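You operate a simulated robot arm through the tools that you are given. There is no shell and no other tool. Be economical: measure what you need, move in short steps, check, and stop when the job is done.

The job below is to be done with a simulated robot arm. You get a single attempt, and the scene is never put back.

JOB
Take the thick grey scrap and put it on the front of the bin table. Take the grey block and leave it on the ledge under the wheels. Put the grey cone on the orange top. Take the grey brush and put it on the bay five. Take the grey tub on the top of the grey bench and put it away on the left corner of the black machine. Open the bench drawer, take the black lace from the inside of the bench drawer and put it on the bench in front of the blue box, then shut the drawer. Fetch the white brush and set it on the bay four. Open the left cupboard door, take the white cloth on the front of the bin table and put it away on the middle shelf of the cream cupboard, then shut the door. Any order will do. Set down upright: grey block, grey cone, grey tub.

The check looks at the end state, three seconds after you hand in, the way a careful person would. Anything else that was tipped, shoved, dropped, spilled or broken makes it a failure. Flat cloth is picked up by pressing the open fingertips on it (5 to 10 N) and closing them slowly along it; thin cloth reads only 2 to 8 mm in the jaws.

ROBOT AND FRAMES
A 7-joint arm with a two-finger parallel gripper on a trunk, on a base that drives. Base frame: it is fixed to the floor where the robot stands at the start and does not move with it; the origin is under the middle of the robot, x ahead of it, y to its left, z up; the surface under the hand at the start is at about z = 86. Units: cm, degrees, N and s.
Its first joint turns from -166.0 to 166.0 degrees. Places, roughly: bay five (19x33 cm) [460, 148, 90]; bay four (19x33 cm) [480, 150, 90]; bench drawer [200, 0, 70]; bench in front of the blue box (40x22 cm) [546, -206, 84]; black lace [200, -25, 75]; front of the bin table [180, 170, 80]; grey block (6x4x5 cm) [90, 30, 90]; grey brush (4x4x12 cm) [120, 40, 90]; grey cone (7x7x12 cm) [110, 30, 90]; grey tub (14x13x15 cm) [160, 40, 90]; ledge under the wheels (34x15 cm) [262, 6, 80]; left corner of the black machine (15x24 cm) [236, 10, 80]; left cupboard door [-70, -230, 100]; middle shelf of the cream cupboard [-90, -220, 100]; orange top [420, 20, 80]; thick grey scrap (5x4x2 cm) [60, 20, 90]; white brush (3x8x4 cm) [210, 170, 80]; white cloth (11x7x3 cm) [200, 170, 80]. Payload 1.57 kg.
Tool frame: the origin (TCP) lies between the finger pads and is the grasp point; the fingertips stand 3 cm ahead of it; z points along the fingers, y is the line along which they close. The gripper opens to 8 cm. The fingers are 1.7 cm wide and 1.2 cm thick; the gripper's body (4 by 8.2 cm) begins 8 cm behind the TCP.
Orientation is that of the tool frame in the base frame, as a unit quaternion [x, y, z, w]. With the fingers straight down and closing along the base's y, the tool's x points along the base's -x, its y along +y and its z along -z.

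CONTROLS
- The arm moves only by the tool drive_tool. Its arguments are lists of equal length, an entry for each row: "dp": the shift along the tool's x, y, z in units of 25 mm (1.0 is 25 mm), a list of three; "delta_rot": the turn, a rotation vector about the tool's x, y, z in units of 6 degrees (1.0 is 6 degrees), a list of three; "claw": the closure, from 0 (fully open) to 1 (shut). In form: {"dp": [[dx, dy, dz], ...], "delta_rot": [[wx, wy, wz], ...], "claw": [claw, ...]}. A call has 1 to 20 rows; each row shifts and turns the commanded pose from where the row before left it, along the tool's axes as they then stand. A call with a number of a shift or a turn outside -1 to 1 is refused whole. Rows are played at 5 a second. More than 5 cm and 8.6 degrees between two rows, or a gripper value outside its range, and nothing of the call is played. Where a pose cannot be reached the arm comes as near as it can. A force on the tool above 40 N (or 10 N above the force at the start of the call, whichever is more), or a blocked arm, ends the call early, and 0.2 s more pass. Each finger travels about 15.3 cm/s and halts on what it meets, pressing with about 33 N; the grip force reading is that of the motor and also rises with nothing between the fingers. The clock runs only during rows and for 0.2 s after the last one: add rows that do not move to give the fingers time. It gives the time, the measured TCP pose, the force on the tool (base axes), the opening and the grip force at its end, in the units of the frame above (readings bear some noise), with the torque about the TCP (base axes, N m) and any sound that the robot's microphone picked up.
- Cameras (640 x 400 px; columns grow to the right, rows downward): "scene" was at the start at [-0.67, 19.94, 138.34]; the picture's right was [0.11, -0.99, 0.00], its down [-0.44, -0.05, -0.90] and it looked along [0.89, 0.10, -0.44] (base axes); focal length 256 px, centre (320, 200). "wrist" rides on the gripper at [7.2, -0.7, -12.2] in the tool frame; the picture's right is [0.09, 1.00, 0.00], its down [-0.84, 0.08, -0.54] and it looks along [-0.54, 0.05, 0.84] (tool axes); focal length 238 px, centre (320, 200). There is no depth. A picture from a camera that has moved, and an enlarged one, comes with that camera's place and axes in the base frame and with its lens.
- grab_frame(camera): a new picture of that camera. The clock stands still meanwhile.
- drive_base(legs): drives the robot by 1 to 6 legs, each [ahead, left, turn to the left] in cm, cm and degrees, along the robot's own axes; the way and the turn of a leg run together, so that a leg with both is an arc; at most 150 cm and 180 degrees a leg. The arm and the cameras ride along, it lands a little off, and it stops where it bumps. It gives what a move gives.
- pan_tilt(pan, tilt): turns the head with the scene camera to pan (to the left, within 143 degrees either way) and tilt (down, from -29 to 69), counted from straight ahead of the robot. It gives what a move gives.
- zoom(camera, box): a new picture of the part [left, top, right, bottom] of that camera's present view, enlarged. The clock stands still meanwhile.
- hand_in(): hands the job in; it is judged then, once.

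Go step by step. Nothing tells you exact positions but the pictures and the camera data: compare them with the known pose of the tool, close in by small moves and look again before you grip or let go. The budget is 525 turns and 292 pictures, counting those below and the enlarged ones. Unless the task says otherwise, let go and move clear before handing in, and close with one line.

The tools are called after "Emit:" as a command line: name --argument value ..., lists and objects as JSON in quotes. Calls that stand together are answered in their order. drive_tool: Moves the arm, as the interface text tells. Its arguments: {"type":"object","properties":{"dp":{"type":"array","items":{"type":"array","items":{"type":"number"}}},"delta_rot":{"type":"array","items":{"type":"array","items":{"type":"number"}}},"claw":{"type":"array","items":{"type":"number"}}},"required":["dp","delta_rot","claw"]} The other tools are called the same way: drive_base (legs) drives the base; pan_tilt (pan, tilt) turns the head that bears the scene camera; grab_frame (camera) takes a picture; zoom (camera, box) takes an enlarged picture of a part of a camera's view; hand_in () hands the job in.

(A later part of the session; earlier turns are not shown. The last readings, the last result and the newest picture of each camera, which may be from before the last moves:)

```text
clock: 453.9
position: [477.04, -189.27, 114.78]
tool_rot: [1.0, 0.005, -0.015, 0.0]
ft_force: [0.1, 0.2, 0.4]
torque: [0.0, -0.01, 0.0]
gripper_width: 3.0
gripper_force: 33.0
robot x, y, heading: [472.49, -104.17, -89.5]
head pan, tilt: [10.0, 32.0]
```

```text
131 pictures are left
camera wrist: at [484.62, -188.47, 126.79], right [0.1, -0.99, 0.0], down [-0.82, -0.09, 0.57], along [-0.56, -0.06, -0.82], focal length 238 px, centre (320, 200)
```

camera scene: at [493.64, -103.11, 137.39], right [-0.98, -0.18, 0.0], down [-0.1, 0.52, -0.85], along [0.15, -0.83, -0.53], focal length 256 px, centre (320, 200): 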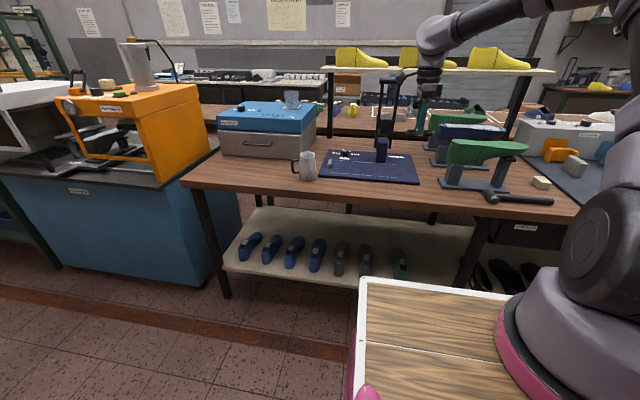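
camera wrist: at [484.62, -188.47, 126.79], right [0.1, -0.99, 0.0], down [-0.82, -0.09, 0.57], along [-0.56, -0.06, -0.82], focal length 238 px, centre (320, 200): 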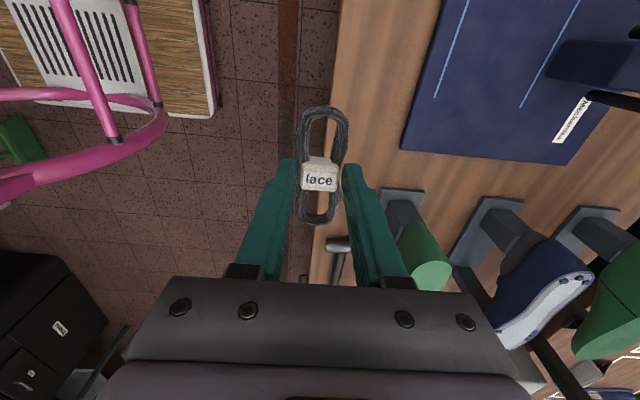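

Emit:
drive_base --legs '[[0, 69, -0.5]]'

Emit:
pan_tilt --pan -5 --tilt 35

Emit:
grab_frame --camera "scene"

Emit:
grab_frame --camera "wrist"

```text
clock: 457.6
position: [544.78, -188.78, 114.85]
tool_rot: [1.0, 0.005, -0.014, -0.001]
ft_force: [-0.3, 0.2, 0.3]
torque: [-0.04, 0.01, 0.01]
gripper_width: 3.02
gripper_force: 33.2
robot x, y, heading: [541.04, -104.14, -89.8]
head pan, tilt: [10.0, 32.0]
```

```text
clock: 458.4
position: [544.83, -188.71, 114.83]
tool_rot: [1.0, 0.005, -0.015, -0.001]
ft_force: [-0.9, -0.5, 0.6]
torque: [0.0, 0.0, 0.02]
gripper_width: 3.02
gripper_force: 33.0
robot x, y, heading: [540.77, -103.82, -89.4]
head pan, tilt: [-5.0, 35.0]
```

```text
130 pictures are left
camera scene: at [559.21, -102.61, 136.93], right [-1.0, 0.08, 0.0], down [0.05, 0.57, -0.82], along [-0.07, -0.82, -0.57], focal length 256 px, centre (320, 200)
```

scene: 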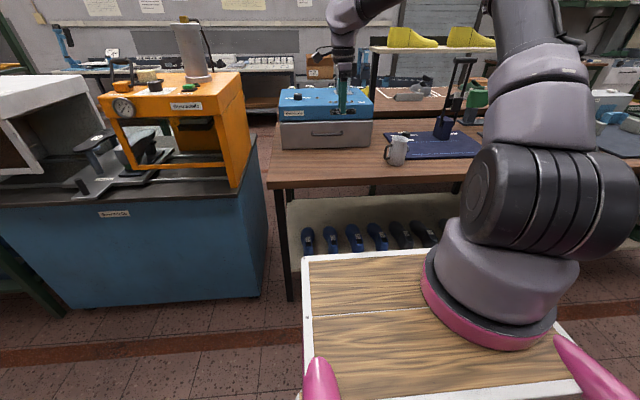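

```text
129 pictures are left
camera wrist: at [552.38, -188.0, 126.78], right [0.1, -0.99, 0.0], down [-0.82, -0.09, 0.57], along [-0.56, -0.05, -0.82], focal length 238 px, centre (320, 200)
```

wrist: 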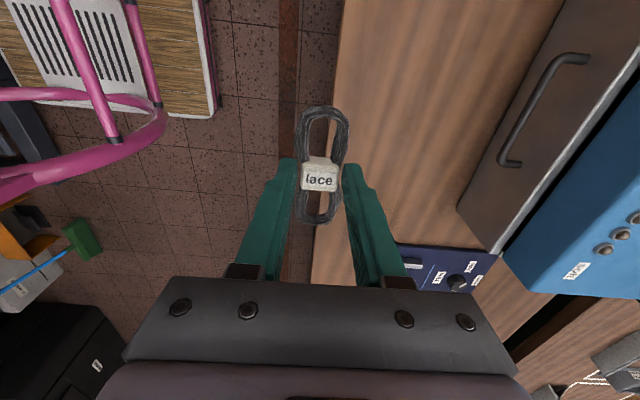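

Emit:
drive_base --legs '[[16.5, 0, -0.4]]'

Emit:
drive_tool --dp '[[0, 0, 1], [0, 0, 1], [0, 0, 1], [0, 0, 1], [0, 0, 1], [0, 0, 1], [0, 0, 0]]' --delta_rot '[[0, 0, 0], [0, 0, 0], [0, 0, 0], [0, 0, 0], [0, 0, 0], [0, 0, 0], [0, 0, 0]]' --claw '[1, 1, 1, 1, 1, 1, 1]'

Emit:
grab_frame --camera "wrist"

Emit:
zoom --camera "scene" --box '[250, 80, 450, 220]'

```text
clock: 459.8
position: [544.19, -205.19, 114.86]
tool_rot: [1.0, 0.002, -0.014, -0.001]
ft_force: [1.1, 0.3, -0.6]
torque: [0.0, -0.02, 0.0]
gripper_width: 3.05
gripper_force: 33.3
robot x, y, heading: [540.99, -120.11, -90.3]
head pan, tilt: [-5.0, 35.0]
```

```text
clock: 461.4
position: [543.79, -205.07, 100.04]
tool_rot: [1.0, 0.002, -0.015, -0.001]
ft_force: [-0.4, 0.3, -0.1]
torque: [-0.03, -0.01, 0.01]
gripper_width: 3.01
gripper_force: 32.1
robot x, y, heading: [541.14, -120.26, -90.2]
head pan, tilt: [-5.0, 35.0]
```

```text
128 pictures are left
camera wrist: at [551.26, -204.5, 111.96], right [0.1, -1.0, 0.0], down [-0.82, -0.08, 0.57], along [-0.56, -0.05, -0.82], focal length 238 px, centre (320, 200)
```

wrist: 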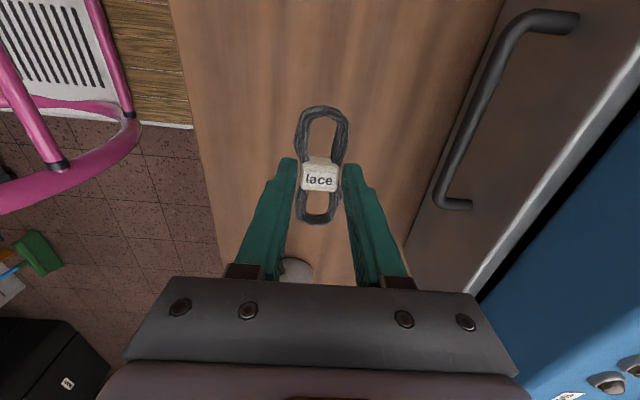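

```text
2.86 times, centred on (350, 150) of scene
camera zoom: at [559.26, -119.2, 136.93], right [-1.0, 0.09, 0.0], down [0.05, 0.57, -0.82], along [-0.07, -0.82, -0.57], focal length 733 px, centre (234, 343)
```

zoom: 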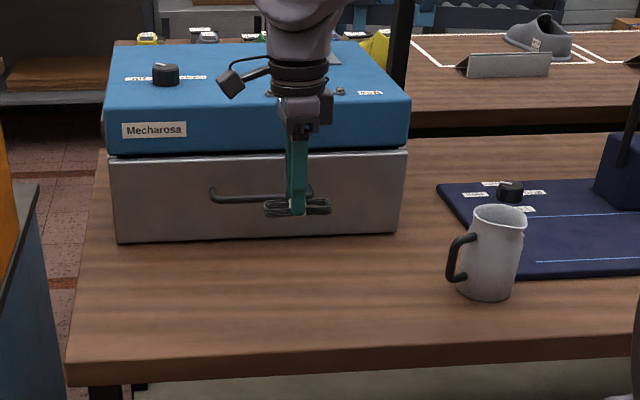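

Emit:
drive_tool --dp '[[0, 0, 1], [0, 0, 1], [0, 0, 1], [0, 0, 1], [0, 0, 0.3], [0, 0, 0]]' --delta_rot '[[0, 0, 0], [0, 0, 0], [0, 0, 0], [0, 0, 0], [0, 0, 0], [0, 0, 0]]' --claw '[1, 1, 1, 1, 1, 1]'

Emit:
drive_tool --dp '[[0, 0, 0.15], [0, 0, 0.15], [0, 0, 0]]' --delta_rot '[[0, 0, 0], [0, 0, 0], [0, 0, 0]]' --claw '[1, 1, 1]'

Emit:
zoom --camera "scene" --box '[290, 120, 400, 200]'

```text
clock: 462.8
position: [543.42, -205.26, 89.11]
tool_rot: [1.0, 0.002, -0.014, -0.001]
ft_force: [-0.2, 1.1, -0.9]
torque: [-0.05, -0.02, 0.02]
gripper_width: 3.03
gripper_force: 32.8
robot x, y, heading: [540.56, -120.21, -89.9]
head pan, tilt: [-5.0, 35.0]
```

```text
clock: 463.6
position: [543.42, -205.16, 88.58]
tool_rot: [1.0, 0.002, -0.013, 0.001]
ft_force: [-2.4, 1.8, 36.3]
torque: [0.17, -0.03, -0.01]
gripper_width: 3.02
gripper_force: 33.2
robot x, y, heading: [540.84, -120.63, -90.0]
head pan, tilt: [-5.0, 35.0]
```

```text
5.00 times, centred on (345, 160) of scene
camera zoom: at [559.25, -119.06, 136.93], right [-1.0, 0.09, 0.0], down [0.05, 0.57, -0.82], along [-0.07, -0.82, -0.57], focal length 1282 px, centre (195, 400)
```

zoom: 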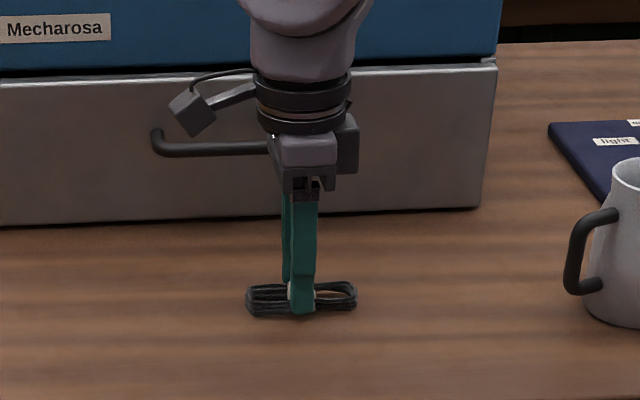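

Contact. Ease up, release and lift.

Emit:
drive_tool --dp '[[0, 0, -0.12], [0, 0, 0], [0, 0, 0], [0, 0, -0.3], [0, 0, -1], [0, 0, -1], [0, 0, -1], [0, 0, -1], [0, 0, -1], [0, 0, -1], [0, 0, -1], [0, 0, -1], [0, 0, -1], [0, 0, -1], [0, 0, -1]]' --delta_rot '[[0, 0, 0], [0, 0, 0], [0, 0, 0], [0, 0, 0], [0, 0, 0], [0, 0, 0], [0, 0, 0], [0, 0, 0], [0, 0, 0], [0, 0, 0], [0, 0, 0], [0, 0, 0], [0, 0, 0], [0, 0, 0], [0, 0, 0]]' --claw '[1, 0.4, 0.4, 0.4, 0.4, 0.4, 0.4, 0.4, 0.4, 0.4, 0.4, 0.4, 0.4, 0.4, 0.4]'

Emit:
zoom --camera "scene" --box '[250, 80, 450, 220]'

```text
clock: 466.8
position: [544.25, -205.14, 117.09]
tool_rot: [1.0, 0.001, -0.014, -0.001]
ft_force: [0.2, -0.5, -0.3]
torque: [0.02, 0.01, 0.0]
gripper_width: 4.8
gripper_force: 0.0
robot x, y, heading: [540.73, -120.95, -90.0]
head pan, tilt: [-5.0, 35.0]
```

```text
2.86 times, centred on (350, 150) of scene
camera zoom: at [559.27, -119.22, 136.93], right [-1.0, 0.09, 0.0], down [0.05, 0.57, -0.82], along [-0.07, -0.82, -0.57], focal length 733 px, centre (234, 343)
```

zoom: 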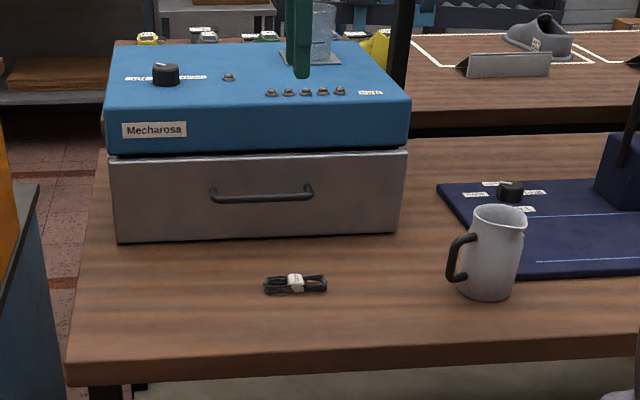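

The lace is in place. Going back to shut the drawer.

Emit:
drive_base --legs '[[-22, 0, 0], [0, -150, 0], [0, -150, 0], [25, -28, 0], [0, 0, 180]]'

Emit:
pan_tilt --pan 0 --tilt 32

Emit:
grab_frame --camera "scene"

```text
clock: 491.9
position: [207.11, -42.45, 117.04]
tool_rot: [-0.039, 0.999, -0.001, 0.014]
ft_force: [0.0, 0.6, -0.2]
torque: [-0.01, 0.0, 0.01]
gripper_width: 4.81
gripper_force: 0.1
robot x, y, heading: [216.33, -126.72, 94.2]
head pan, tilt: [-5.0, 35.0]
```

```text
clock: 492.5
position: [207.1, -42.53, 117.14]
tool_rot: [-0.039, 0.999, -0.001, 0.015]
ft_force: [0.9, -0.4, 0.4]
torque: [0.02, -0.01, -0.01]
gripper_width: 4.8
gripper_force: 0.1
robot x, y, heading: [217.03, -126.92, 94.4]
head pan, tilt: [0.0, 32.0]
```

```text
124 pictures are left
camera scene: at [198.21, -129.31, 137.39], right [1.0, 0.07, 0.0], down [0.04, -0.53, -0.85], along [-0.06, 0.85, -0.53], focal length 256 px, centre (320, 200)
```

scene: 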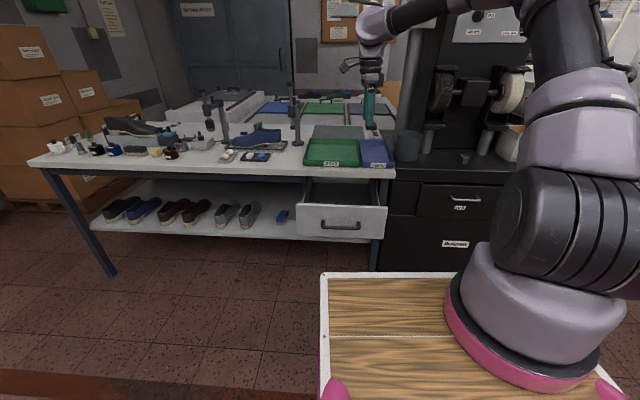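

Emit:
drive_base --legs '[[-22, 0, -4.3]]'

Emit:
drive_tool --dp '[[0, 0, 0], [0, 0, 0], [0, 0, 0], [0, 0, 0], [0, 0, 0], [0, 0, 0], [0, 0, 0], [0, 0, 0], [0, 0, 0], [0, 0, 0], [0, 0, 0], [0, 0, 0], [0, 0, 0], [0, 0, 0], [0, 0, 0], [0, 0, 0]]' --delta_rot '[[-1, 0, 0], [-1, 0, 0], [-1, 0, 0], [-1, 0, 0], [-1, 0, 0], [-1, 0, 0], [-1, 0, 0], [-1, 0, 0], [-1, 0, 0], [-1, 0, 0], [-1, 0, 0], [-1, 0, 0], [-1, 0, 0], [-1, 0, 0], [-1, 0, 0], [0, 0, 0]]' --claw '[1, 1, 1, 1, 1, 1, 1, 1, 1, 1, 1, 1, 1, 1, 1, 1]'

Emit:
drive_tool --dp '[[0, -1, 0], [0, -1, 0], [0, -1, 0], [0, -1, 0], [0, -1, 0], [0, -1, 0], [0, -1, 0], [0, -1, 0], [0, -1, 0], [0, -1, 0], [0, -1, 0], [0, -1, 0], [0, -1, 0], [0, -1, 0], [0, -1, 0], [0, 0, 0]]' --delta_rot '[[0, 0, 0], [0, 0, 0], [0, 0, 0], [0, 0, 0], [0, 0, 0], [0, 0, 0], [0, 0, 0], [0, 0, 0], [0, 0, 0], [0, 0, 0], [0, 0, 0], [0, 0, 0], [0, 0, 0], [0, 0, 0], [0, 0, 0], [0, 0, 0]]' --claw '[1, 1, 1, 1, 1, 1, 1, 1, 1, 1, 1, 1, 1, 1, 1, 1]'

Emit:
grab_frame --camera "wrist"

Emit:
zoom --camera "scene" --box '[240, 100, 440, 260]'

```text
clock: 494.2
position: [214.01, -64.36, 117.08]
tool_rot: [-0.003, 1.0, -0.001, 0.015]
ft_force: [-0.2, 0.1, 0.5]
torque: [-0.01, -0.02, -0.01]
gripper_width: 4.81
gripper_force: 0.1
robot x, y, heading: [217.56, -149.3, 89.7]
head pan, tilt: [0.0, 32.0]
```

```text
clock: 497.6
position: [214.07, -64.43, 117.02]
tool_rot: [-0.013, 0.707, 0.707, 0.008]
ft_force: [1.4, -0.3, -0.3]
torque: [0.02, 0.02, -0.02]
gripper_width: 0.0
gripper_force: 21.5
robot x, y, heading: [217.87, -149.04, 89.9]
head pan, tilt: [0.0, 32.0]
```

```text
clock: 501.0
position: [215.36, -64.41, 79.62]
tool_rot: [-0.012, 0.707, 0.707, 0.009]
ft_force: [0.6, -0.5, 0.6]
torque: [0.04, -0.02, -0.01]
gripper_width: 0.02
gripper_force: 21.6
robot x, y, heading: [217.89, -149.35, 90.4]
head pan, tilt: [0.0, 32.0]
```

```text
123 pictures are left
camera wrist: at [208.2, -76.69, 78.62], right [-0.12, 0.0, 0.99], down [0.84, -0.54, 0.1], along [0.53, 0.84, 0.06], focal length 238 px, centre (320, 200)
```

wrist: 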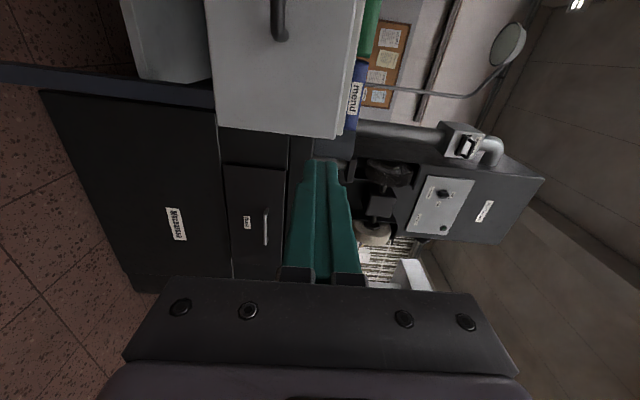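

```text
2.50 times, centred on (340, 180) of scene
camera zoom: at [198.93, -150.25, 137.39], right [1.0, 0.0, 0.0], down [0.0, -0.53, -0.85], along [0.0, 0.85, -0.53], focal length 641 px, centre (270, 250)
```

zoom: 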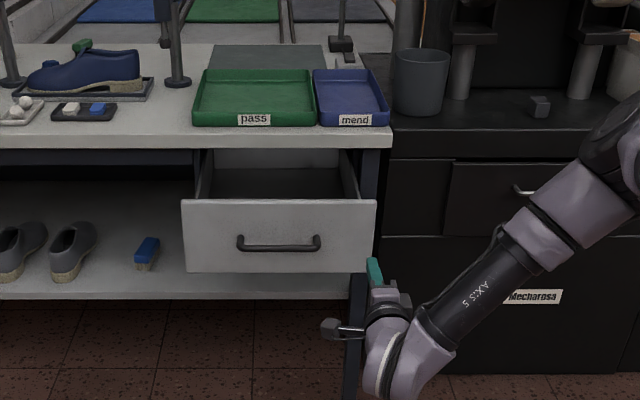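

Emit:
drive_base --legs '[[0, 14, 0], [38, 0, 0]]'

Emit:
zoom --camera "scene" --box '[240, 100, 440, 260]'

Emit:
grab_frame --camera "wrist"

```text
clock: 504.3
position: [200.58, -26.52, 79.6]
tool_rot: [-0.015, 0.707, 0.707, 0.007]
ft_force: [0.2, -0.1, 0.5]
torque: [0.03, -0.03, 0.0]
gripper_width: 0.0
gripper_force: 21.7
robot x, y, heading: [203.53, -111.31, 90.3]
head pan, tilt: [0.0, 32.0]
```

```text
2.50 times, centred on (340, 180) of scene
camera zoom: at [184.75, -112.33, 137.39], right [1.0, 0.01, 0.0], down [0.0, -0.53, -0.85], along [0.0, 0.85, -0.53], focal length 641 px, centre (270, 250)
```

zoom: 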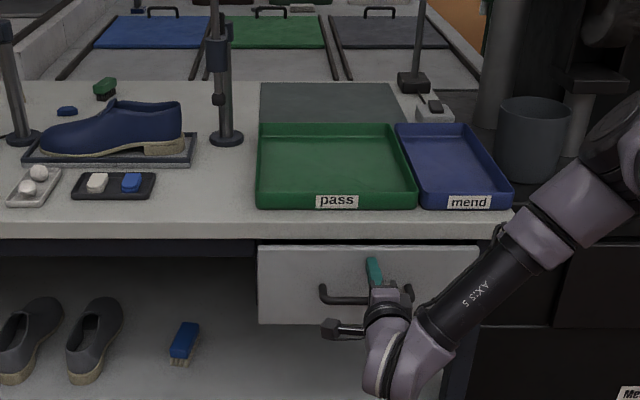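

```text
120 pictures are left
camera wrist: at [193.68, -38.75, 78.64], right [-0.12, 0.0, 0.99], down [0.84, -0.53, 0.1], along [0.53, 0.85, 0.06], focal length 238 px, centre (320, 200)
```

wrist: 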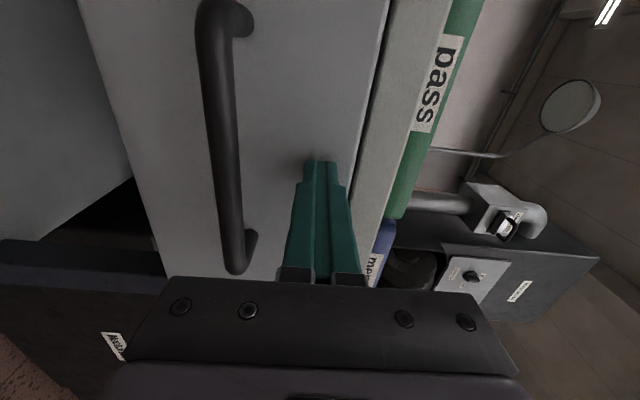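

Emit:
drive_tool --dp '[[0, 0, 0.25], [0, 0, 0.25], [0, 0, 0.25], [0, 0, 0.25], [0, 0, 0.25], [0, 0, 0.25], [0, 0, 0.25], [0, 0, 0.25]]' --delta_rot '[[0, 0, 0], [0, 0, 0], [0, 0, 0], [0, 0, 0], [0, 0, 0], [0, 0, 0], [0, 0, 0], [0, 0, 0]]' --claw '[1, 1, 1, 1, 1, 1, 1, 1]'

Emit:
zoom --camera "scene" --box '[240, 100, 440, 260]'

```text
clock: 505.6
position: [200.68, -23.74, 79.49]
tool_rot: [-0.016, 0.708, 0.706, 0.007]
ft_force: [5.7, -18.8, 6.7]
torque: [0.26, -0.13, -0.3]
gripper_width: 0.02
gripper_force: 21.1
robot x, y, heading: [203.24, -110.46, 90.4]
head pan, tilt: [0.0, 32.0]
stopped in row 6: the force on the tool passed its limit at 52 N (the readings are from after the stop); the commanded pose is now the measured one
```

```text
2.50 times, centred on (340, 180) of scene
camera zoom: at [184.78, -112.46, 137.4], right [1.0, 0.01, 0.0], down [0.0, -0.53, -0.85], along [0.0, 0.85, -0.53], focal length 641 px, centre (270, 250)
```

zoom: 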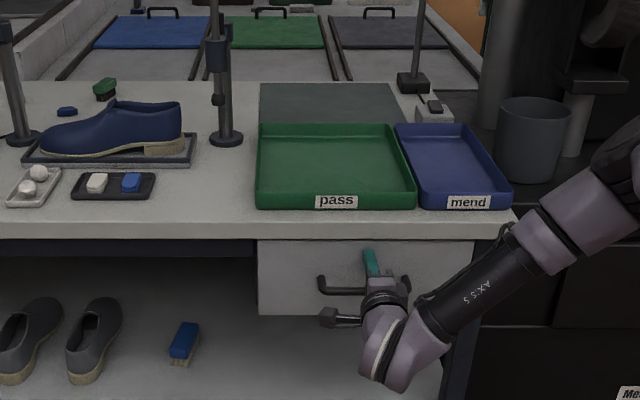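

The drawer hit its stop, so it's shut. I'll retreat, raise, and bring the tool back to pointing down.

Emit:
drive_base --legs '[[-30, 0, 0]]'

Emit:
drive_tool --dp '[[0, 1, 0], [0, 1, 0], [0, 1, 0], [0, 1, 0], [0, 1, 0], [0, 1, 0], [0, 1, 0], [0, 1, 0], [0, 1, 0], [0, 1, 0], [0, 1, 0], [0, 1, 0], [0, 1, 0], [0, 1, 0], [0, 1, 0], [0, 1, 0]]' --delta_rot '[[0, 0, 0], [0, 0, 0], [0, 0, 0], [0, 0, 0], [0, 0, 0], [0, 0, 0], [0, 0, 0], [0, 0, 0], [0, 0, 0], [0, 0, 0], [0, 0, 0], [0, 0, 0], [0, 0, 0], [0, 0, 0], [0, 0, 0], [0, 0, 0]]' --claw '[1, 1, 1, 1, 1, 1, 1, 1, 1, 1, 1, 1, 0.5, 0.4, 0.4, 0.4]'

Emit:
drive_tool --dp '[[0, 0, 0], [0, 0, 0], [0, 0, 0], [0, 0, 0], [0, 0, 0], [0, 0, 0], [0, 0, 0], [0, 0, 0], [0, 0, 0], [0, 0, 0], [0, 0, 0], [0, 0, 0], [0, 0, 0], [0, 0, 0], [0, 0, 0], [0, 0, 0]]' --delta_rot '[[1, 0, 0], [1, 0, 0], [1, 0, 0], [1, 0, 0], [1, 0, 0], [1, 0, 0], [1, 0, 0], [1, 0, 0], [1, 0, 0], [1, 0, 0], [1, 0, 0], [1, 0, 0], [1, 0, 0], [1, 0, 0], [1, 0, 0], [0, 0, 0]]' --claw '[0.4, 0.4, 0.4, 0.4, 0.4, 0.4, 0.4, 0.4, 0.4, 0.4, 0.4, 0.4, 0.4, 0.4, 0.4, 0.4]'

Emit:
grab_frame --camera "scene"

```text
clock: 507.6
position: [201.19, -53.31, 79.51]
tool_rot: [-0.013, 0.709, 0.705, 0.009]
ft_force: [1.0, 0.1, 0.7]
torque: [-0.01, 0.01, 0.01]
gripper_width: 0.0
gripper_force: 20.9
robot x, y, heading: [203.23, -141.04, 89.9]
head pan, tilt: [0.0, 32.0]
```

```text
clock: 511.0
position: [200.02, -53.25, 119.62]
tool_rot: [-0.012, 0.709, 0.705, 0.007]
ft_force: [0.4, 0.5, -1.1]
torque: [0.0, 0.03, 0.02]
gripper_width: 4.82
gripper_force: 0.0
robot x, y, heading: [203.42, -140.94, 89.9]
head pan, tilt: [0.0, 32.0]
```

```text
clock: 514.4
position: [200.03, -53.2, 119.39]
tool_rot: [-0.003, 1.0, -0.002, 0.015]
ft_force: [0.6, 0.5, 0.0]
torque: [-0.01, -0.03, 0.01]
gripper_width: 4.77
gripper_force: 0.1
robot x, y, heading: [203.57, -141.06, 89.8]
head pan, tilt: [0.0, 32.0]
```

```text
118 pictures are left
camera scene: at [184.81, -141.98, 137.39], right [1.0, 0.0, 0.0], down [0.0, -0.53, -0.85], along [0.0, 0.85, -0.53], focal length 256 px, centre (320, 200)
```

scene: 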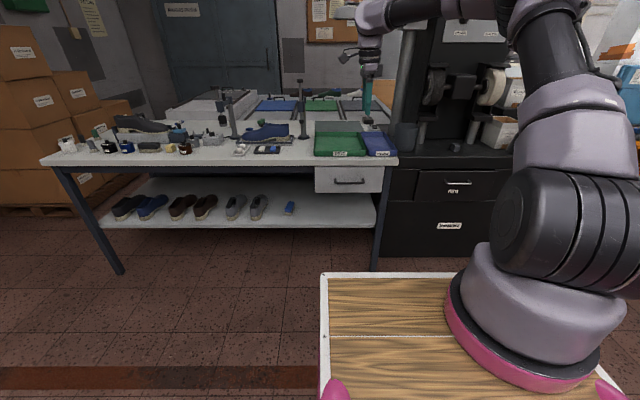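

The drawer is shut. Next the grey brush near (124, 36).

Emit:
drive_base --legs '[[0, 83, 0], [60, 0, 0]]'

Emit:
pan_tilt --pan 0 --tilt 38

Emit:
grab_frame --camera "scene"

Emit:
grab_frame --camera "wrist"

```text
clock: 522.0
position: [114.95, 7.62, 119.43]
tool_rot: [-0.004, 1.0, -0.002, 0.015]
ft_force: [0.4, 0.2, 0.9]
torque: [0.01, 0.04, 0.02]
gripper_width: 4.79
gripper_force: 0.1
robot x, y, heading: [118.8, -79.97, 90.3]
head pan, tilt: [0.0, 32.0]
```

```text
clock: 522.6
position: [115.28, 7.54, 119.49]
tool_rot: [-0.005, 1.0, -0.002, 0.014]
ft_force: [0.9, -0.8, 0.0]
torque: [-0.01, 0.0, 0.02]
gripper_width: 4.81
gripper_force: 0.0
robot x, y, heading: [118.89, -80.58, 89.9]
head pan, tilt: [0.0, 38.0]
```

```text
117 pictures are left
camera scene: at [100.1, -81.52, 136.48], right [1.0, 0.0, 0.0], down [0.0, -0.62, -0.79], along [0.0, 0.79, -0.62], focal length 256 px, centre (320, 200)
```

scene: 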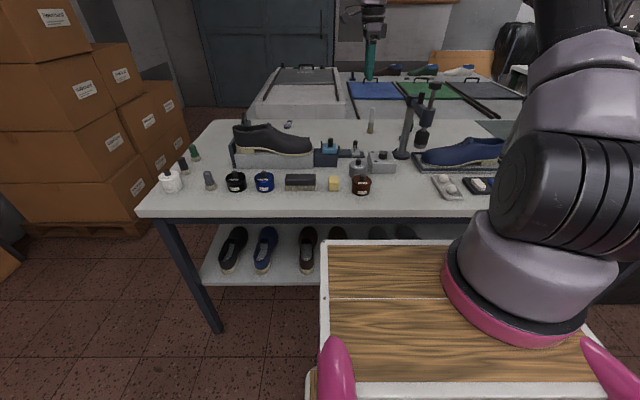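

```text
116 pictures are left
camera wrist: at [107.61, 6.93, 131.34], right [-0.1, 0.99, -0.01], down [0.82, 0.09, 0.57], along [0.56, 0.05, -0.82], focal length 238 px, centre (320, 200)
```

wrist: 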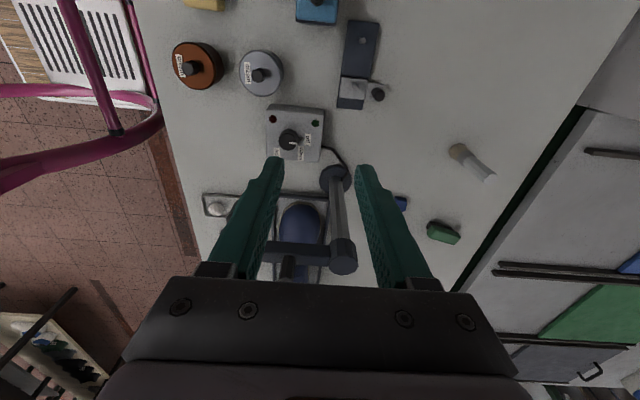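

Emit:
drive_base --legs '[[22, -4, 0]]'

Emit:
drive_tool --dp '[[-0.5, 0.8, 0], [-0.5, 0.8, 0], [-0.5, 0.7, 0], [0, 0, 0]]' --delta_rot '[[0, 0, 0], [0, 0, 0], [0, 0, 0], [0, 0, 0]]' --claw '[0.3, 0.3, 0.3, 0.3]'

Emit:
grab_frame --camera "wrist"

```text
clock: 524.3
position: [119.22, 29.5, 119.52]
tool_rot: [-0.004, 1.0, -0.002, 0.015]
ft_force: [-1.0, 1.1, 0.7]
torque: [0.0, -0.01, 0.03]
gripper_width: 4.81
gripper_force: 0.0
robot x, y, heading: [122.78, -57.9, 89.9]
head pan, tilt: [0.0, 38.0]
```

```text
clock: 525.3
position: [122.99, 35.28, 119.55]
tool_rot: [-0.003, 1.0, -0.002, 0.015]
ft_force: [0.3, 0.8, 0.3]
torque: [0.01, -0.01, 0.04]
gripper_width: 5.57
gripper_force: 0.1
robot x, y, heading: [122.93, -58.37, 90.1]
head pan, tilt: [0.0, 38.0]
```

```text
115 pictures are left
camera wrist: at [115.37, 34.55, 131.4], right [-0.1, 0.99, -0.01], down [0.82, 0.09, 0.57], along [0.56, 0.05, -0.82], focal length 238 px, centre (320, 200)
```

wrist: 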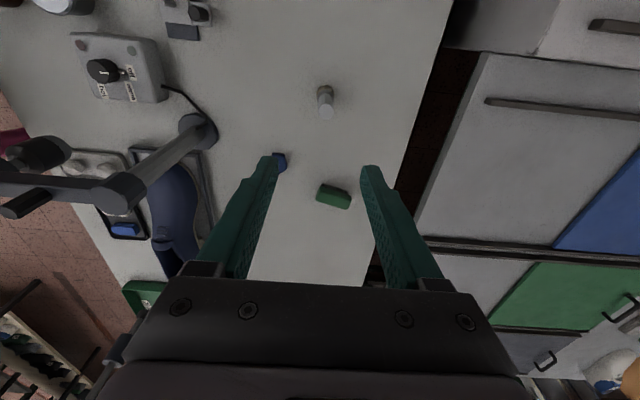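

Emit:
drive_tool --dp '[[0.14, 0.2, 0.9], [0, 0, 0.9], [0, 0, 0.9], [0, 0, 0.9], [0, 0, 0.9], [0, 0, 0.9], [0, 0, 0.9], [0, 0, 0]]' --delta_rot '[[0, 0, 0], [0, 0, 0], [0, 0, 0], [0, 0, 0], [0, 0, 0], [0, 0, 0], [0, 0, 0], [0, 0, 0]]' --claw '[0.3, 0.3, 0.3, 0.3, 0.3, 0.3, 0.3, 0.3]'

Emit:
grab_frame --camera "wrist"

Emit:
zoom --camera "scene" --box '[280, 40, 480, 180]'

```text
clock: 527.1
position: [123.05, 35.66, 103.69]
tool_rot: [-0.003, 1.0, -0.002, 0.015]
ft_force: [-0.3, 0.5, -0.5]
torque: [0.01, 0.03, -0.02]
gripper_width: 5.62
gripper_force: 0.1
robot x, y, heading: [122.68, -58.09, 90.1]
head pan, tilt: [0.0, 38.0]
```

```text
114 pictures are left
camera wrist: at [115.52, 35.0, 115.66], right [-0.1, 0.99, -0.01], down [0.82, 0.09, 0.57], along [0.56, 0.05, -0.82], focal length 238 px, centre (320, 200)
```

wrist: 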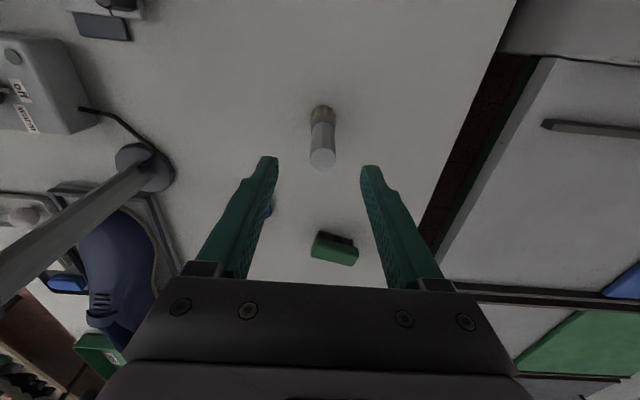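

```text
2.86 times, centred on (380, 110) of scene
camera zoom: at [104.04, -59.56, 136.47], right [1.0, 0.0, 0.0], down [0.0, -0.62, -0.79], along [0.0, 0.79, -0.62], focal length 733 px, centre (149, 457)
```

zoom: 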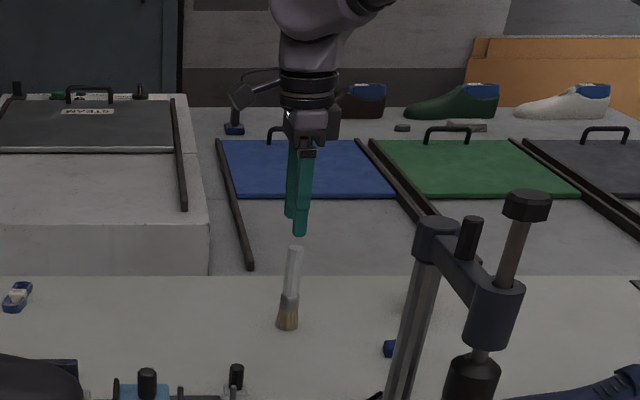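

Emit:
drive_tool --dp '[[0, 0.04, 0.9], [0, 0, 0.9], [0, 0, 0.9], [0, 0, 0.9], [0, 0, 0.2], [0, 0, 0], [0, 0, 0], [0, 0, 0], [0, 0, 0]]' --delta_rot '[[0, 0, 0], [0, 0, 0], [0, 0, 0], [0, 0, 0], [0, 0, 0], [0, 0, 0], [0, 0, 0], [0, 0, 0], [0, 0, 0]]' --claw '[0.3, 0.3, 0.3, 0.3, 0.3, 0.5, 0.7, 1, 1]'

Emit:
drive_tool --dp '[[0, 0, -0.3], [0, 0, -0.5], [0, 0, -0.6], [0, 0, 0]]' --delta_rot '[[0, 0, 0], [0, 0, 0], [0, 0, 0], [0, 0, 0]]' --claw '[1, 1, 1, 1]'

Emit:
grab_frame --camera "wrist"

Emit:
zoom --camera "scene" --box '[280, 40, 480, 180]'

```text
clock: 529.1
position: [123.32, 35.77, 94.28]
tool_rot: [-0.004, 1.0, -0.002, 0.015]
ft_force: [-0.1, -0.3, 0.8]
torque: [0.03, -0.01, -0.01]
gripper_width: 2.11
gripper_force: 33.3
robot x, y, heading: [122.85, -58.07, 89.7]
head pan, tilt: [0.0, 38.0]
```

```text
clock: 530.1
position: [123.21, 35.87, 97.8]
tool_rot: [-0.004, 1.0, -0.003, 0.016]
ft_force: [-0.3, -0.4, -0.9]
torque: [-0.02, 0.0, 0.01]
gripper_width: 2.16
gripper_force: 32.5
robot x, y, heading: [122.56, -57.81, 89.8]
head pan, tilt: [0.0, 38.0]
```

```text
112 pictures are left
camera wrist: at [115.64, 35.15, 109.7], right [-0.1, 1.0, -0.01], down [0.82, 0.09, 0.57], along [0.56, 0.05, -0.82], focal length 238 px, centre (320, 200)
```

wrist: 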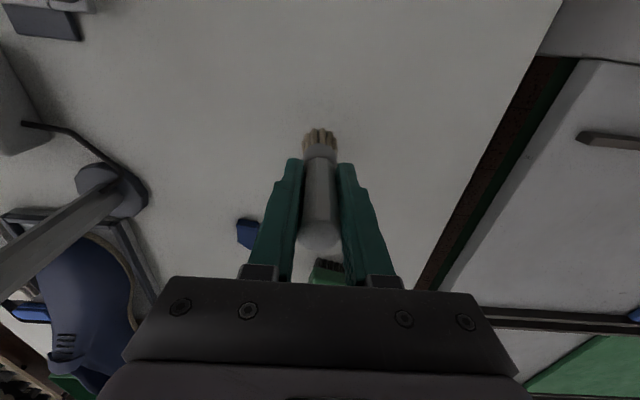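

```text
2.86 times, centred on (380, 110) of scene
camera zoom: at [104.04, -59.55, 136.47], right [1.0, 0.0, 0.0], down [0.0, -0.62, -0.79], along [0.0, 0.79, -0.62], focal length 733 px, centre (149, 457)
```

zoom: 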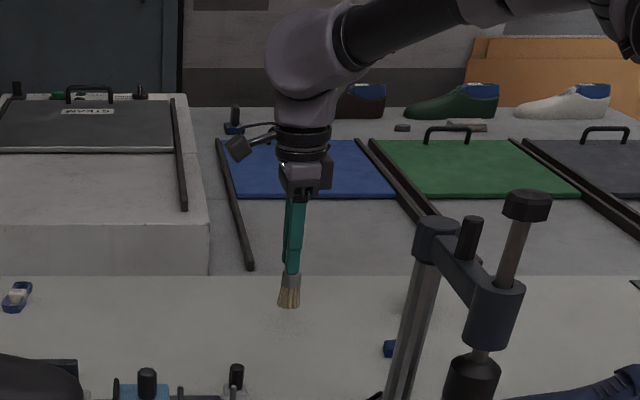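

Brush held. I'll lift, back off the bench, retract the arm and go through the corridor to the far aisle.

Emit:
drive_tool --dp '[[0, 0, -1], [0, 0, -1], [0, 0, -1], [0, 0, -1], [0, 0, -1], [0, 0, -1], [0, 0, -1], [0, 0, -1], [0, 0, -1], [0, 0, -1], [0, 0, -1]]' --delta_rot '[[0, 0, 0], [0, 0, 0], [0, 0, 0], [0, 0, 0], [0, 0, 0], [0, 0, 0], [0, 0, 0], [0, 0, 0], [0, 0, 0], [0, 0, 0], [0, 0, 0]]' --claw '[1, 1, 1, 1, 1, 1, 1, 1, 1, 1, 1]'

Emit:
drive_base --legs '[[-30, 0, 0]]'

Emit:
drive_tool --dp '[[0, -1, 0], [0, -1, 0], [0, -1, 0], [0, -1, 0], [0, -1, 0], [0, -1, 0], [0, -1, 0], [0, -1, 0], [0, -1, 0], [0, -1, 0], [0, -1, 0], [0, -1, 0]]' --delta_rot '[[0, 0, 0], [0, 0, 0], [0, 0, 0], [0, 0, 0], [0, 0, 0], [0, 0, 0], [0, 0, 0], [0, 0, 0], [0, 0, 0], [0, 0, 0], [0, 0, 0], [0, 0, 0]]' --claw '[1, 1, 1, 1, 1, 1, 1, 1, 1, 1, 1, 1]'

Emit:
drive_base --legs '[[0, 117, 0]]'

Emit:
pan_tilt --pan -10 --tilt 35

Emit:
grab_frame --camera "scene"

```text
clock: 532.5
position: [122.44, 35.84, 125.18]
tool_rot: [-0.003, 1.0, -0.002, 0.014]
ft_force: [0.3, -0.4, -0.6]
torque: [-0.04, 0.03, 0.04]
gripper_width: 2.1
gripper_force: 33.6
robot x, y, heading: [122.82, -57.76, 90.1]
head pan, tilt: [0.0, 38.0]
```

```text
clock: 534.5
position: [122.27, 6.23, 125.35]
tool_rot: [-0.004, 1.0, -0.001, 0.015]
ft_force: [0.8, 0.0, -0.3]
torque: [0.02, -0.02, -0.01]
gripper_width: 2.12
gripper_force: 32.9
robot x, y, heading: [122.92, -87.4, 90.2]
head pan, tilt: [0.0, 38.0]
```

```text
clock: 537.1
position: [123.21, -21.22, 124.99]
tool_rot: [-0.003, 1.0, 0.0, 0.014]
ft_force: [-0.2, 1.9, -1.5]
torque: [-0.16, 0.02, 0.03]
gripper_width: 2.13
gripper_force: 33.4
out of reach, approached as far as the arm can: row 11, 12
robot x, y, heading: [122.86, -87.48, 89.9]
head pan, tilt: [0.0, 38.0]
```

```text
clock: 543.1
position: [6.68, -20.95, 124.97]
tool_rot: [0.002, 1.0, 0.001, 0.014]
ft_force: [0.1, 0.5, -0.6]
torque: [-0.02, 0.02, 0.03]
gripper_width: 2.1
gripper_force: 33.7
robot x, y, heading: [5.85, -87.25, 89.4]
head pan, tilt: [0.0, 38.0]
```

```text
clock: 543.8
position: [6.68, -20.94, 125.02]
tool_rot: [0.002, 1.0, 0.0, 0.015]
ft_force: [0.4, -0.4, -0.7]
torque: [0.01, -0.01, 0.01]
gripper_width: 2.1
gripper_force: 33.3
robot x, y, heading: [5.83, -87.27, 89.7]
head pan, tilt: [-10.0, 35.0]
```

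```text
110 pictures are left
camera scene: at [-11.56, -88.57, 136.93], right [0.98, -0.18, 0.0], down [-0.1, -0.56, -0.82], along [0.15, 0.81, -0.57], focal length 256 px, centre (320, 200)
```

scene: 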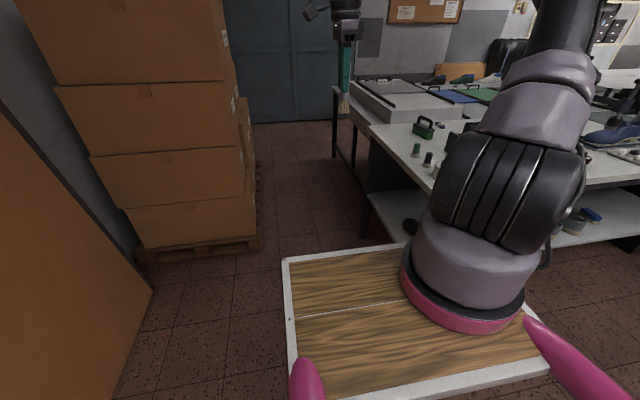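

Emit:
drive_base --legs '[[20, 3, 0.3], [130, 0, 0]]'

Emit:
drive_base --legs '[[20, -4, 0], [130, 0, 0], [33, 0, 0]]'

Emit:
grab_frame --camera "scene"

```text
clock: 551.6
position: [5.47, 129.54, 124.97]
tool_rot: [0.005, 1.0, 0.001, 0.014]
ft_force: [0.2, 0.2, -0.3]
torque: [0.0, 0.0, -0.03]
gripper_width: 2.12
gripper_force: 33.2
robot x, y, heading: [4.08, 63.36, 88.9]
head pan, tilt: [-10.0, 35.0]
```

```text
clock: 561.1
position: [13.1, 312.41, 125.09]
tool_rot: [0.007, 1.0, 0.001, 0.013]
ft_force: [-0.4, -0.1, -1.0]
torque: [0.01, -0.03, -0.03]
gripper_width: 2.14
gripper_force: 33.3
robot x, y, heading: [11.41, 245.84, 89.0]
head pan, tilt: [-10.0, 35.0]
```

```text
109 pictures are left
camera scene: at [-5.91, 244.95, 136.93], right [0.98, -0.19, 0.0], down [-0.11, -0.56, -0.82], along [0.16, 0.8, -0.57], focal length 256 px, centre (320, 200)
```

scene: 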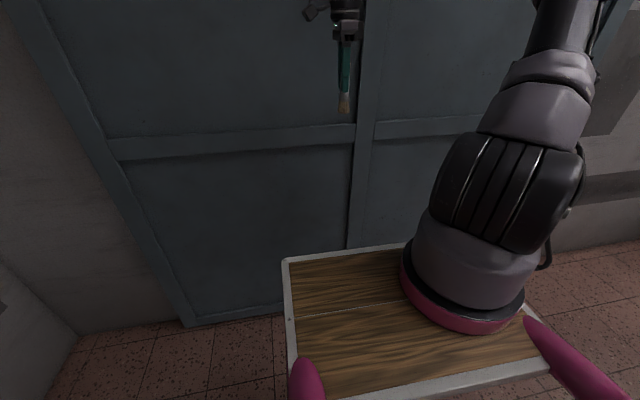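

Emit:
drive_base --legs '[[0, 0, -89], [150, 0, 0], [24, 0, 0], [0, 0, -90]]'

```text
clock: 577.6
position: [184.59, 178.81, 125.15]
tool_rot: [1.0, -0.001, -0.014, 0.0]
ft_force: [-0.6, 0.7, -0.6]
torque: [0.0, 0.0, 0.0]
gripper_width: 2.09
gripper_force: 33.1
robot x, y, heading: [185.85, 245.11, -90.4]
head pan, tilt: [-10.0, 35.0]
```

Emit:
drive_base --legs '[[0, 100, 0.3], [6, 0, 0], [0, 100, 0], [0, 76, 0]]'

Emit:
pan_tilt --pan 0 --tilt 38

Emit:
grab_frame --camera "scene"

```text
clock: 591.8
position: [461.06, 170.63, 125.12]
tool_rot: [1.0, 0.003, -0.014, 0.001]
ft_force: [0.0, 0.3, 0.1]
torque: [0.0, -0.02, -0.01]
gripper_width: 2.09
gripper_force: 33.1
robot x, y, heading: [461.43, 236.64, -89.9]
head pan, tilt: [-10.0, 35.0]
```

```text
clock: 592.5
position: [461.06, 170.46, 125.12]
tool_rot: [1.0, 0.003, -0.014, 0.001]
ft_force: [1.1, -0.7, -0.7]
torque: [0.02, 0.02, -0.03]
gripper_width: 2.1
gripper_force: 33.3
robot x, y, heading: [461.41, 236.81, -89.7]
head pan, tilt: [0.0, 38.0]
```

```text
108 pictures are left
camera scene: at [480.56, 238.22, 136.47], right [-1.0, 0.0, 0.0], down [0.0, 0.62, -0.79], along [0.0, -0.79, -0.62], focal length 256 px, centre (320, 200)
```

scene: 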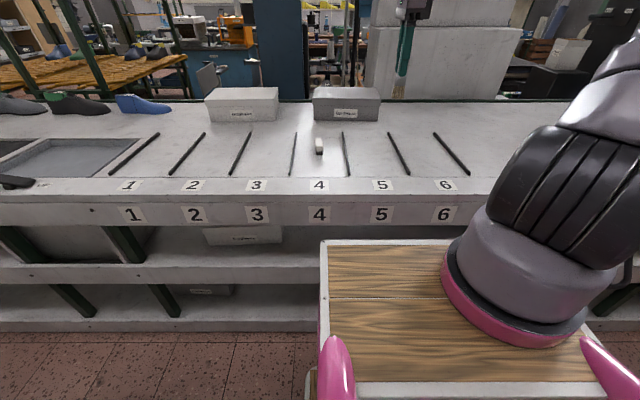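

Bay five is straight ahead (x 451–471). I'll extend over it and descend.

Emit:
drive_tool --dp '[[0, 0.9, 0], [0, 0.9, 0], [0, 0.9, 0], [0, 0.9, 0], [0, 0.9, 0], [0, 0.9, 0], [0, 0.9, 0], [0, 0.9, 0], [0, 0.9, 0], [0, 0.9, 0], [0, 0, 1], [0, 0, 1], [0, 0, 1], [0, 0, 1], [0, 0, 1], [0, 0, 1], [0, 0, 1], [0, 0, 1], [0, 0, 0]]' --delta_rot '[[0, 0, 0], [0, 0, 0], [0, 0, 0], [0, 0, 0], [0, 0, 0], [0, 0, 0], [0, 0, 0], [0, 0, 0], [0, 0, 0], [0, 0, 0], [0, 0, 0], [0, 0, 0], [0, 0, 0], [0, 0, 0], [0, 0, 0], [0, 0, 0], [0, 0, 0], [0, 0, 0], [0, 0, 0]]' --claw '[1, 1, 1, 1, 1, 1, 1, 1, 1, 1, 1, 1, 1, 1, 1, 1, 1, 1, 1]'

Emit:
zoom --camera "scene" --box '[270, 60, 470, 200]'

Emit:
grab_frame --camera "wrist"

```text
clock: 596.5
position: [460.64, 148.03, 105.01]
tool_rot: [1.0, 0.004, -0.013, 0.001]
ft_force: [-0.2, 0.1, -0.7]
torque: [-0.01, -0.01, 0.03]
gripper_width: 2.13
gripper_force: 33.3
robot x, y, heading: [461.18, 237.16, -89.9]
head pan, tilt: [0.0, 38.0]
```

```text
2.86 times, centred on (370, 130) of scene
camera zoom: at [480.56, 238.23, 136.47], right [-1.0, 0.0, 0.0], down [0.0, 0.62, -0.79], along [0.0, -0.79, -0.62], focal length 733 px, centre (177, 400)
```

zoom: 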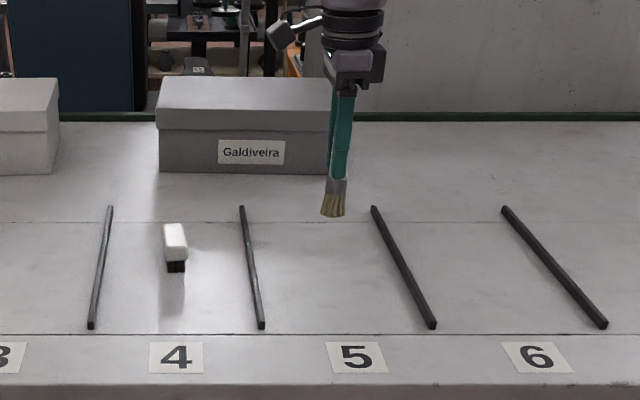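

```text
106 pictures are left
camera wrist: at [468.18, 148.66, 116.99], right [0.1, -1.0, 0.0], down [-0.82, -0.08, 0.57], along [-0.56, -0.06, -0.82], focal length 238 px, centre (320, 200)
```

wrist: 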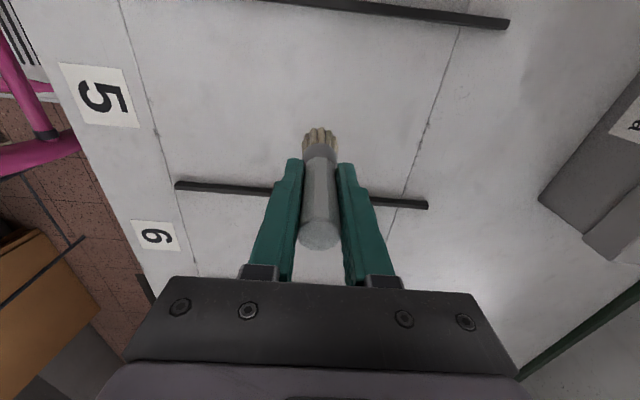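

Emit:
drive_tool --dp '[[0, 0, 0.8], [0, 0, 0.8], [0, 0, 0.6], [0, 0, 0]]' --delta_rot '[[0, 0, 0], [0, 0, 0], [0, 0, 0], [0, 0, 0]]' --claw '[1, 1, 1, 1]'

Emit:
drive_tool --dp '[[0, 0, 0.12], [0, 0, 0.1], [0, 0, 0]]' --delta_rot '[[0, 0, 0], [0, 0, 0], [0, 0, 0]]' --claw '[1, 1, 1]'

```text
clock: 597.5
position: [460.43, 147.98, 99.56]
tool_rot: [1.0, 0.004, -0.014, 0.002]
ft_force: [-0.7, -0.1, -0.3]
torque: [0.02, 0.02, 0.01]
gripper_width: 2.12
gripper_force: 33.1
robot x, y, heading: [461.57, 236.48, -90.0]
head pan, tilt: [0.0, 38.0]
```

```text
clock: 598.3
position: [460.4, 148.03, 99.03]
tool_rot: [1.0, 0.002, -0.014, 0.001]
ft_force: [0.5, -0.7, -0.3]
torque: [-0.04, 0.01, 0.0]
gripper_width: 2.13
gripper_force: 32.4
robot x, y, heading: [461.47, 236.79, -89.7]
head pan, tilt: [0.0, 38.0]
```

Emit:
drive_tool --dp '[[0, 0, 0.1], [0, 0, 0.1], [0, 0, 0]]' --delta_rot '[[0, 0, 0], [0, 0, 0], [0, 0, 0]]' --claw '[1, 1, 1]'

```text
clock: 599.1
position: [460.41, 147.91, 98.49]
tool_rot: [1.0, 0.003, -0.014, 0.001]
ft_force: [-0.2, 0.1, -0.3]
torque: [-0.02, 0.04, -0.01]
gripper_width: 2.06
gripper_force: 32.9
robot x, y, heading: [461.09, 236.61, -89.8]
head pan, tilt: [0.0, 38.0]
```

Emit:
drive_tool --dp '[[0, 0, 0.08], [0, 0, 0.06], [0, 0, 0]]' --delta_rot '[[0, 0, 0], [0, 0, 0], [0, 0, 0]]' --claw '[1, 1, 1]'

```text
clock: 599.9
position: [460.39, 147.95, 98.32]
tool_rot: [1.0, 0.003, -0.014, 0.002]
ft_force: [-2.3, 0.7, 9.1]
torque: [0.11, 0.21, 0.0]
gripper_width: 2.1
gripper_force: 33.1
robot x, y, heading: [461.29, 236.78, -89.9]
head pan, tilt: [0.0, 38.0]
```

Contact at 9 N. I'll open slowly so the brush stays standing.

Emit:
drive_tool --dp '[[0, 0, 0], [0, 0, 0], [0, 0, 0], [0, 0, 0], [0, 0, 0]]' --delta_rot '[[0, 0, 0], [0, 0, 0], [0, 0, 0], [0, 0, 0], [0, 0, 0]]' --claw '[0.7, 0.6, 0.5, 0.4, 0.4]'

Emit:
drive_tool --dp '[[0, 0, -0.3], [0, 0, -0.6], [0, 0, -0.9], [0, 0, -1], [0, 0, -1], [0, 0, -1], [0, 0, -1], [0, 0, -1], [0, 0, -1]]' --delta_rot '[[0, 0, 0], [0, 0, 0], [0, 0, 0], [0, 0, 0], [0, 0, 0], [0, 0, 0], [0, 0, 0], [0, 0, 0], [0, 0, 0]]' --claw '[0.4, 0.4, 0.4, 0.4, 0.4, 0.4, 0.4, 0.4, 0.4]'

Emit:
zoom --camera "scene" --box '[270, 60, 470, 200]'

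```text
clock: 601.1
position: [460.44, 147.93, 98.34]
tool_rot: [1.0, 0.003, -0.014, 0.0]
ft_force: [0.1, -0.1, 0.4]
torque: [-0.03, 0.01, 0.02]
gripper_width: 4.8
gripper_force: 0.1
robot x, y, heading: [461.39, 236.65, -90.0]
head pan, tilt: [0.0, 38.0]
```

```text
clock: 603.1
position: [460.99, 147.96, 117.74]
tool_rot: [1.0, 0.004, -0.015, 0.002]
ft_force: [0.4, 0.7, -0.3]
torque: [0.0, 0.01, 0.05]
gripper_width: 4.78
gripper_force: 0.1
robot x, y, heading: [461.37, 236.83, -90.2]
head pan, tilt: [0.0, 38.0]
```

```text
2.86 times, centred on (370, 130) of scene
camera zoom: at [480.56, 238.21, 136.47], right [-1.0, 0.0, 0.0], down [0.0, 0.62, -0.79], along [0.0, -0.79, -0.62], focal length 733 px, centre (177, 400)
```

zoom: 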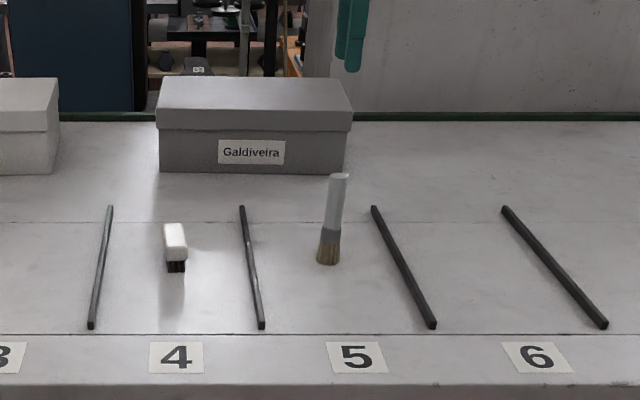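

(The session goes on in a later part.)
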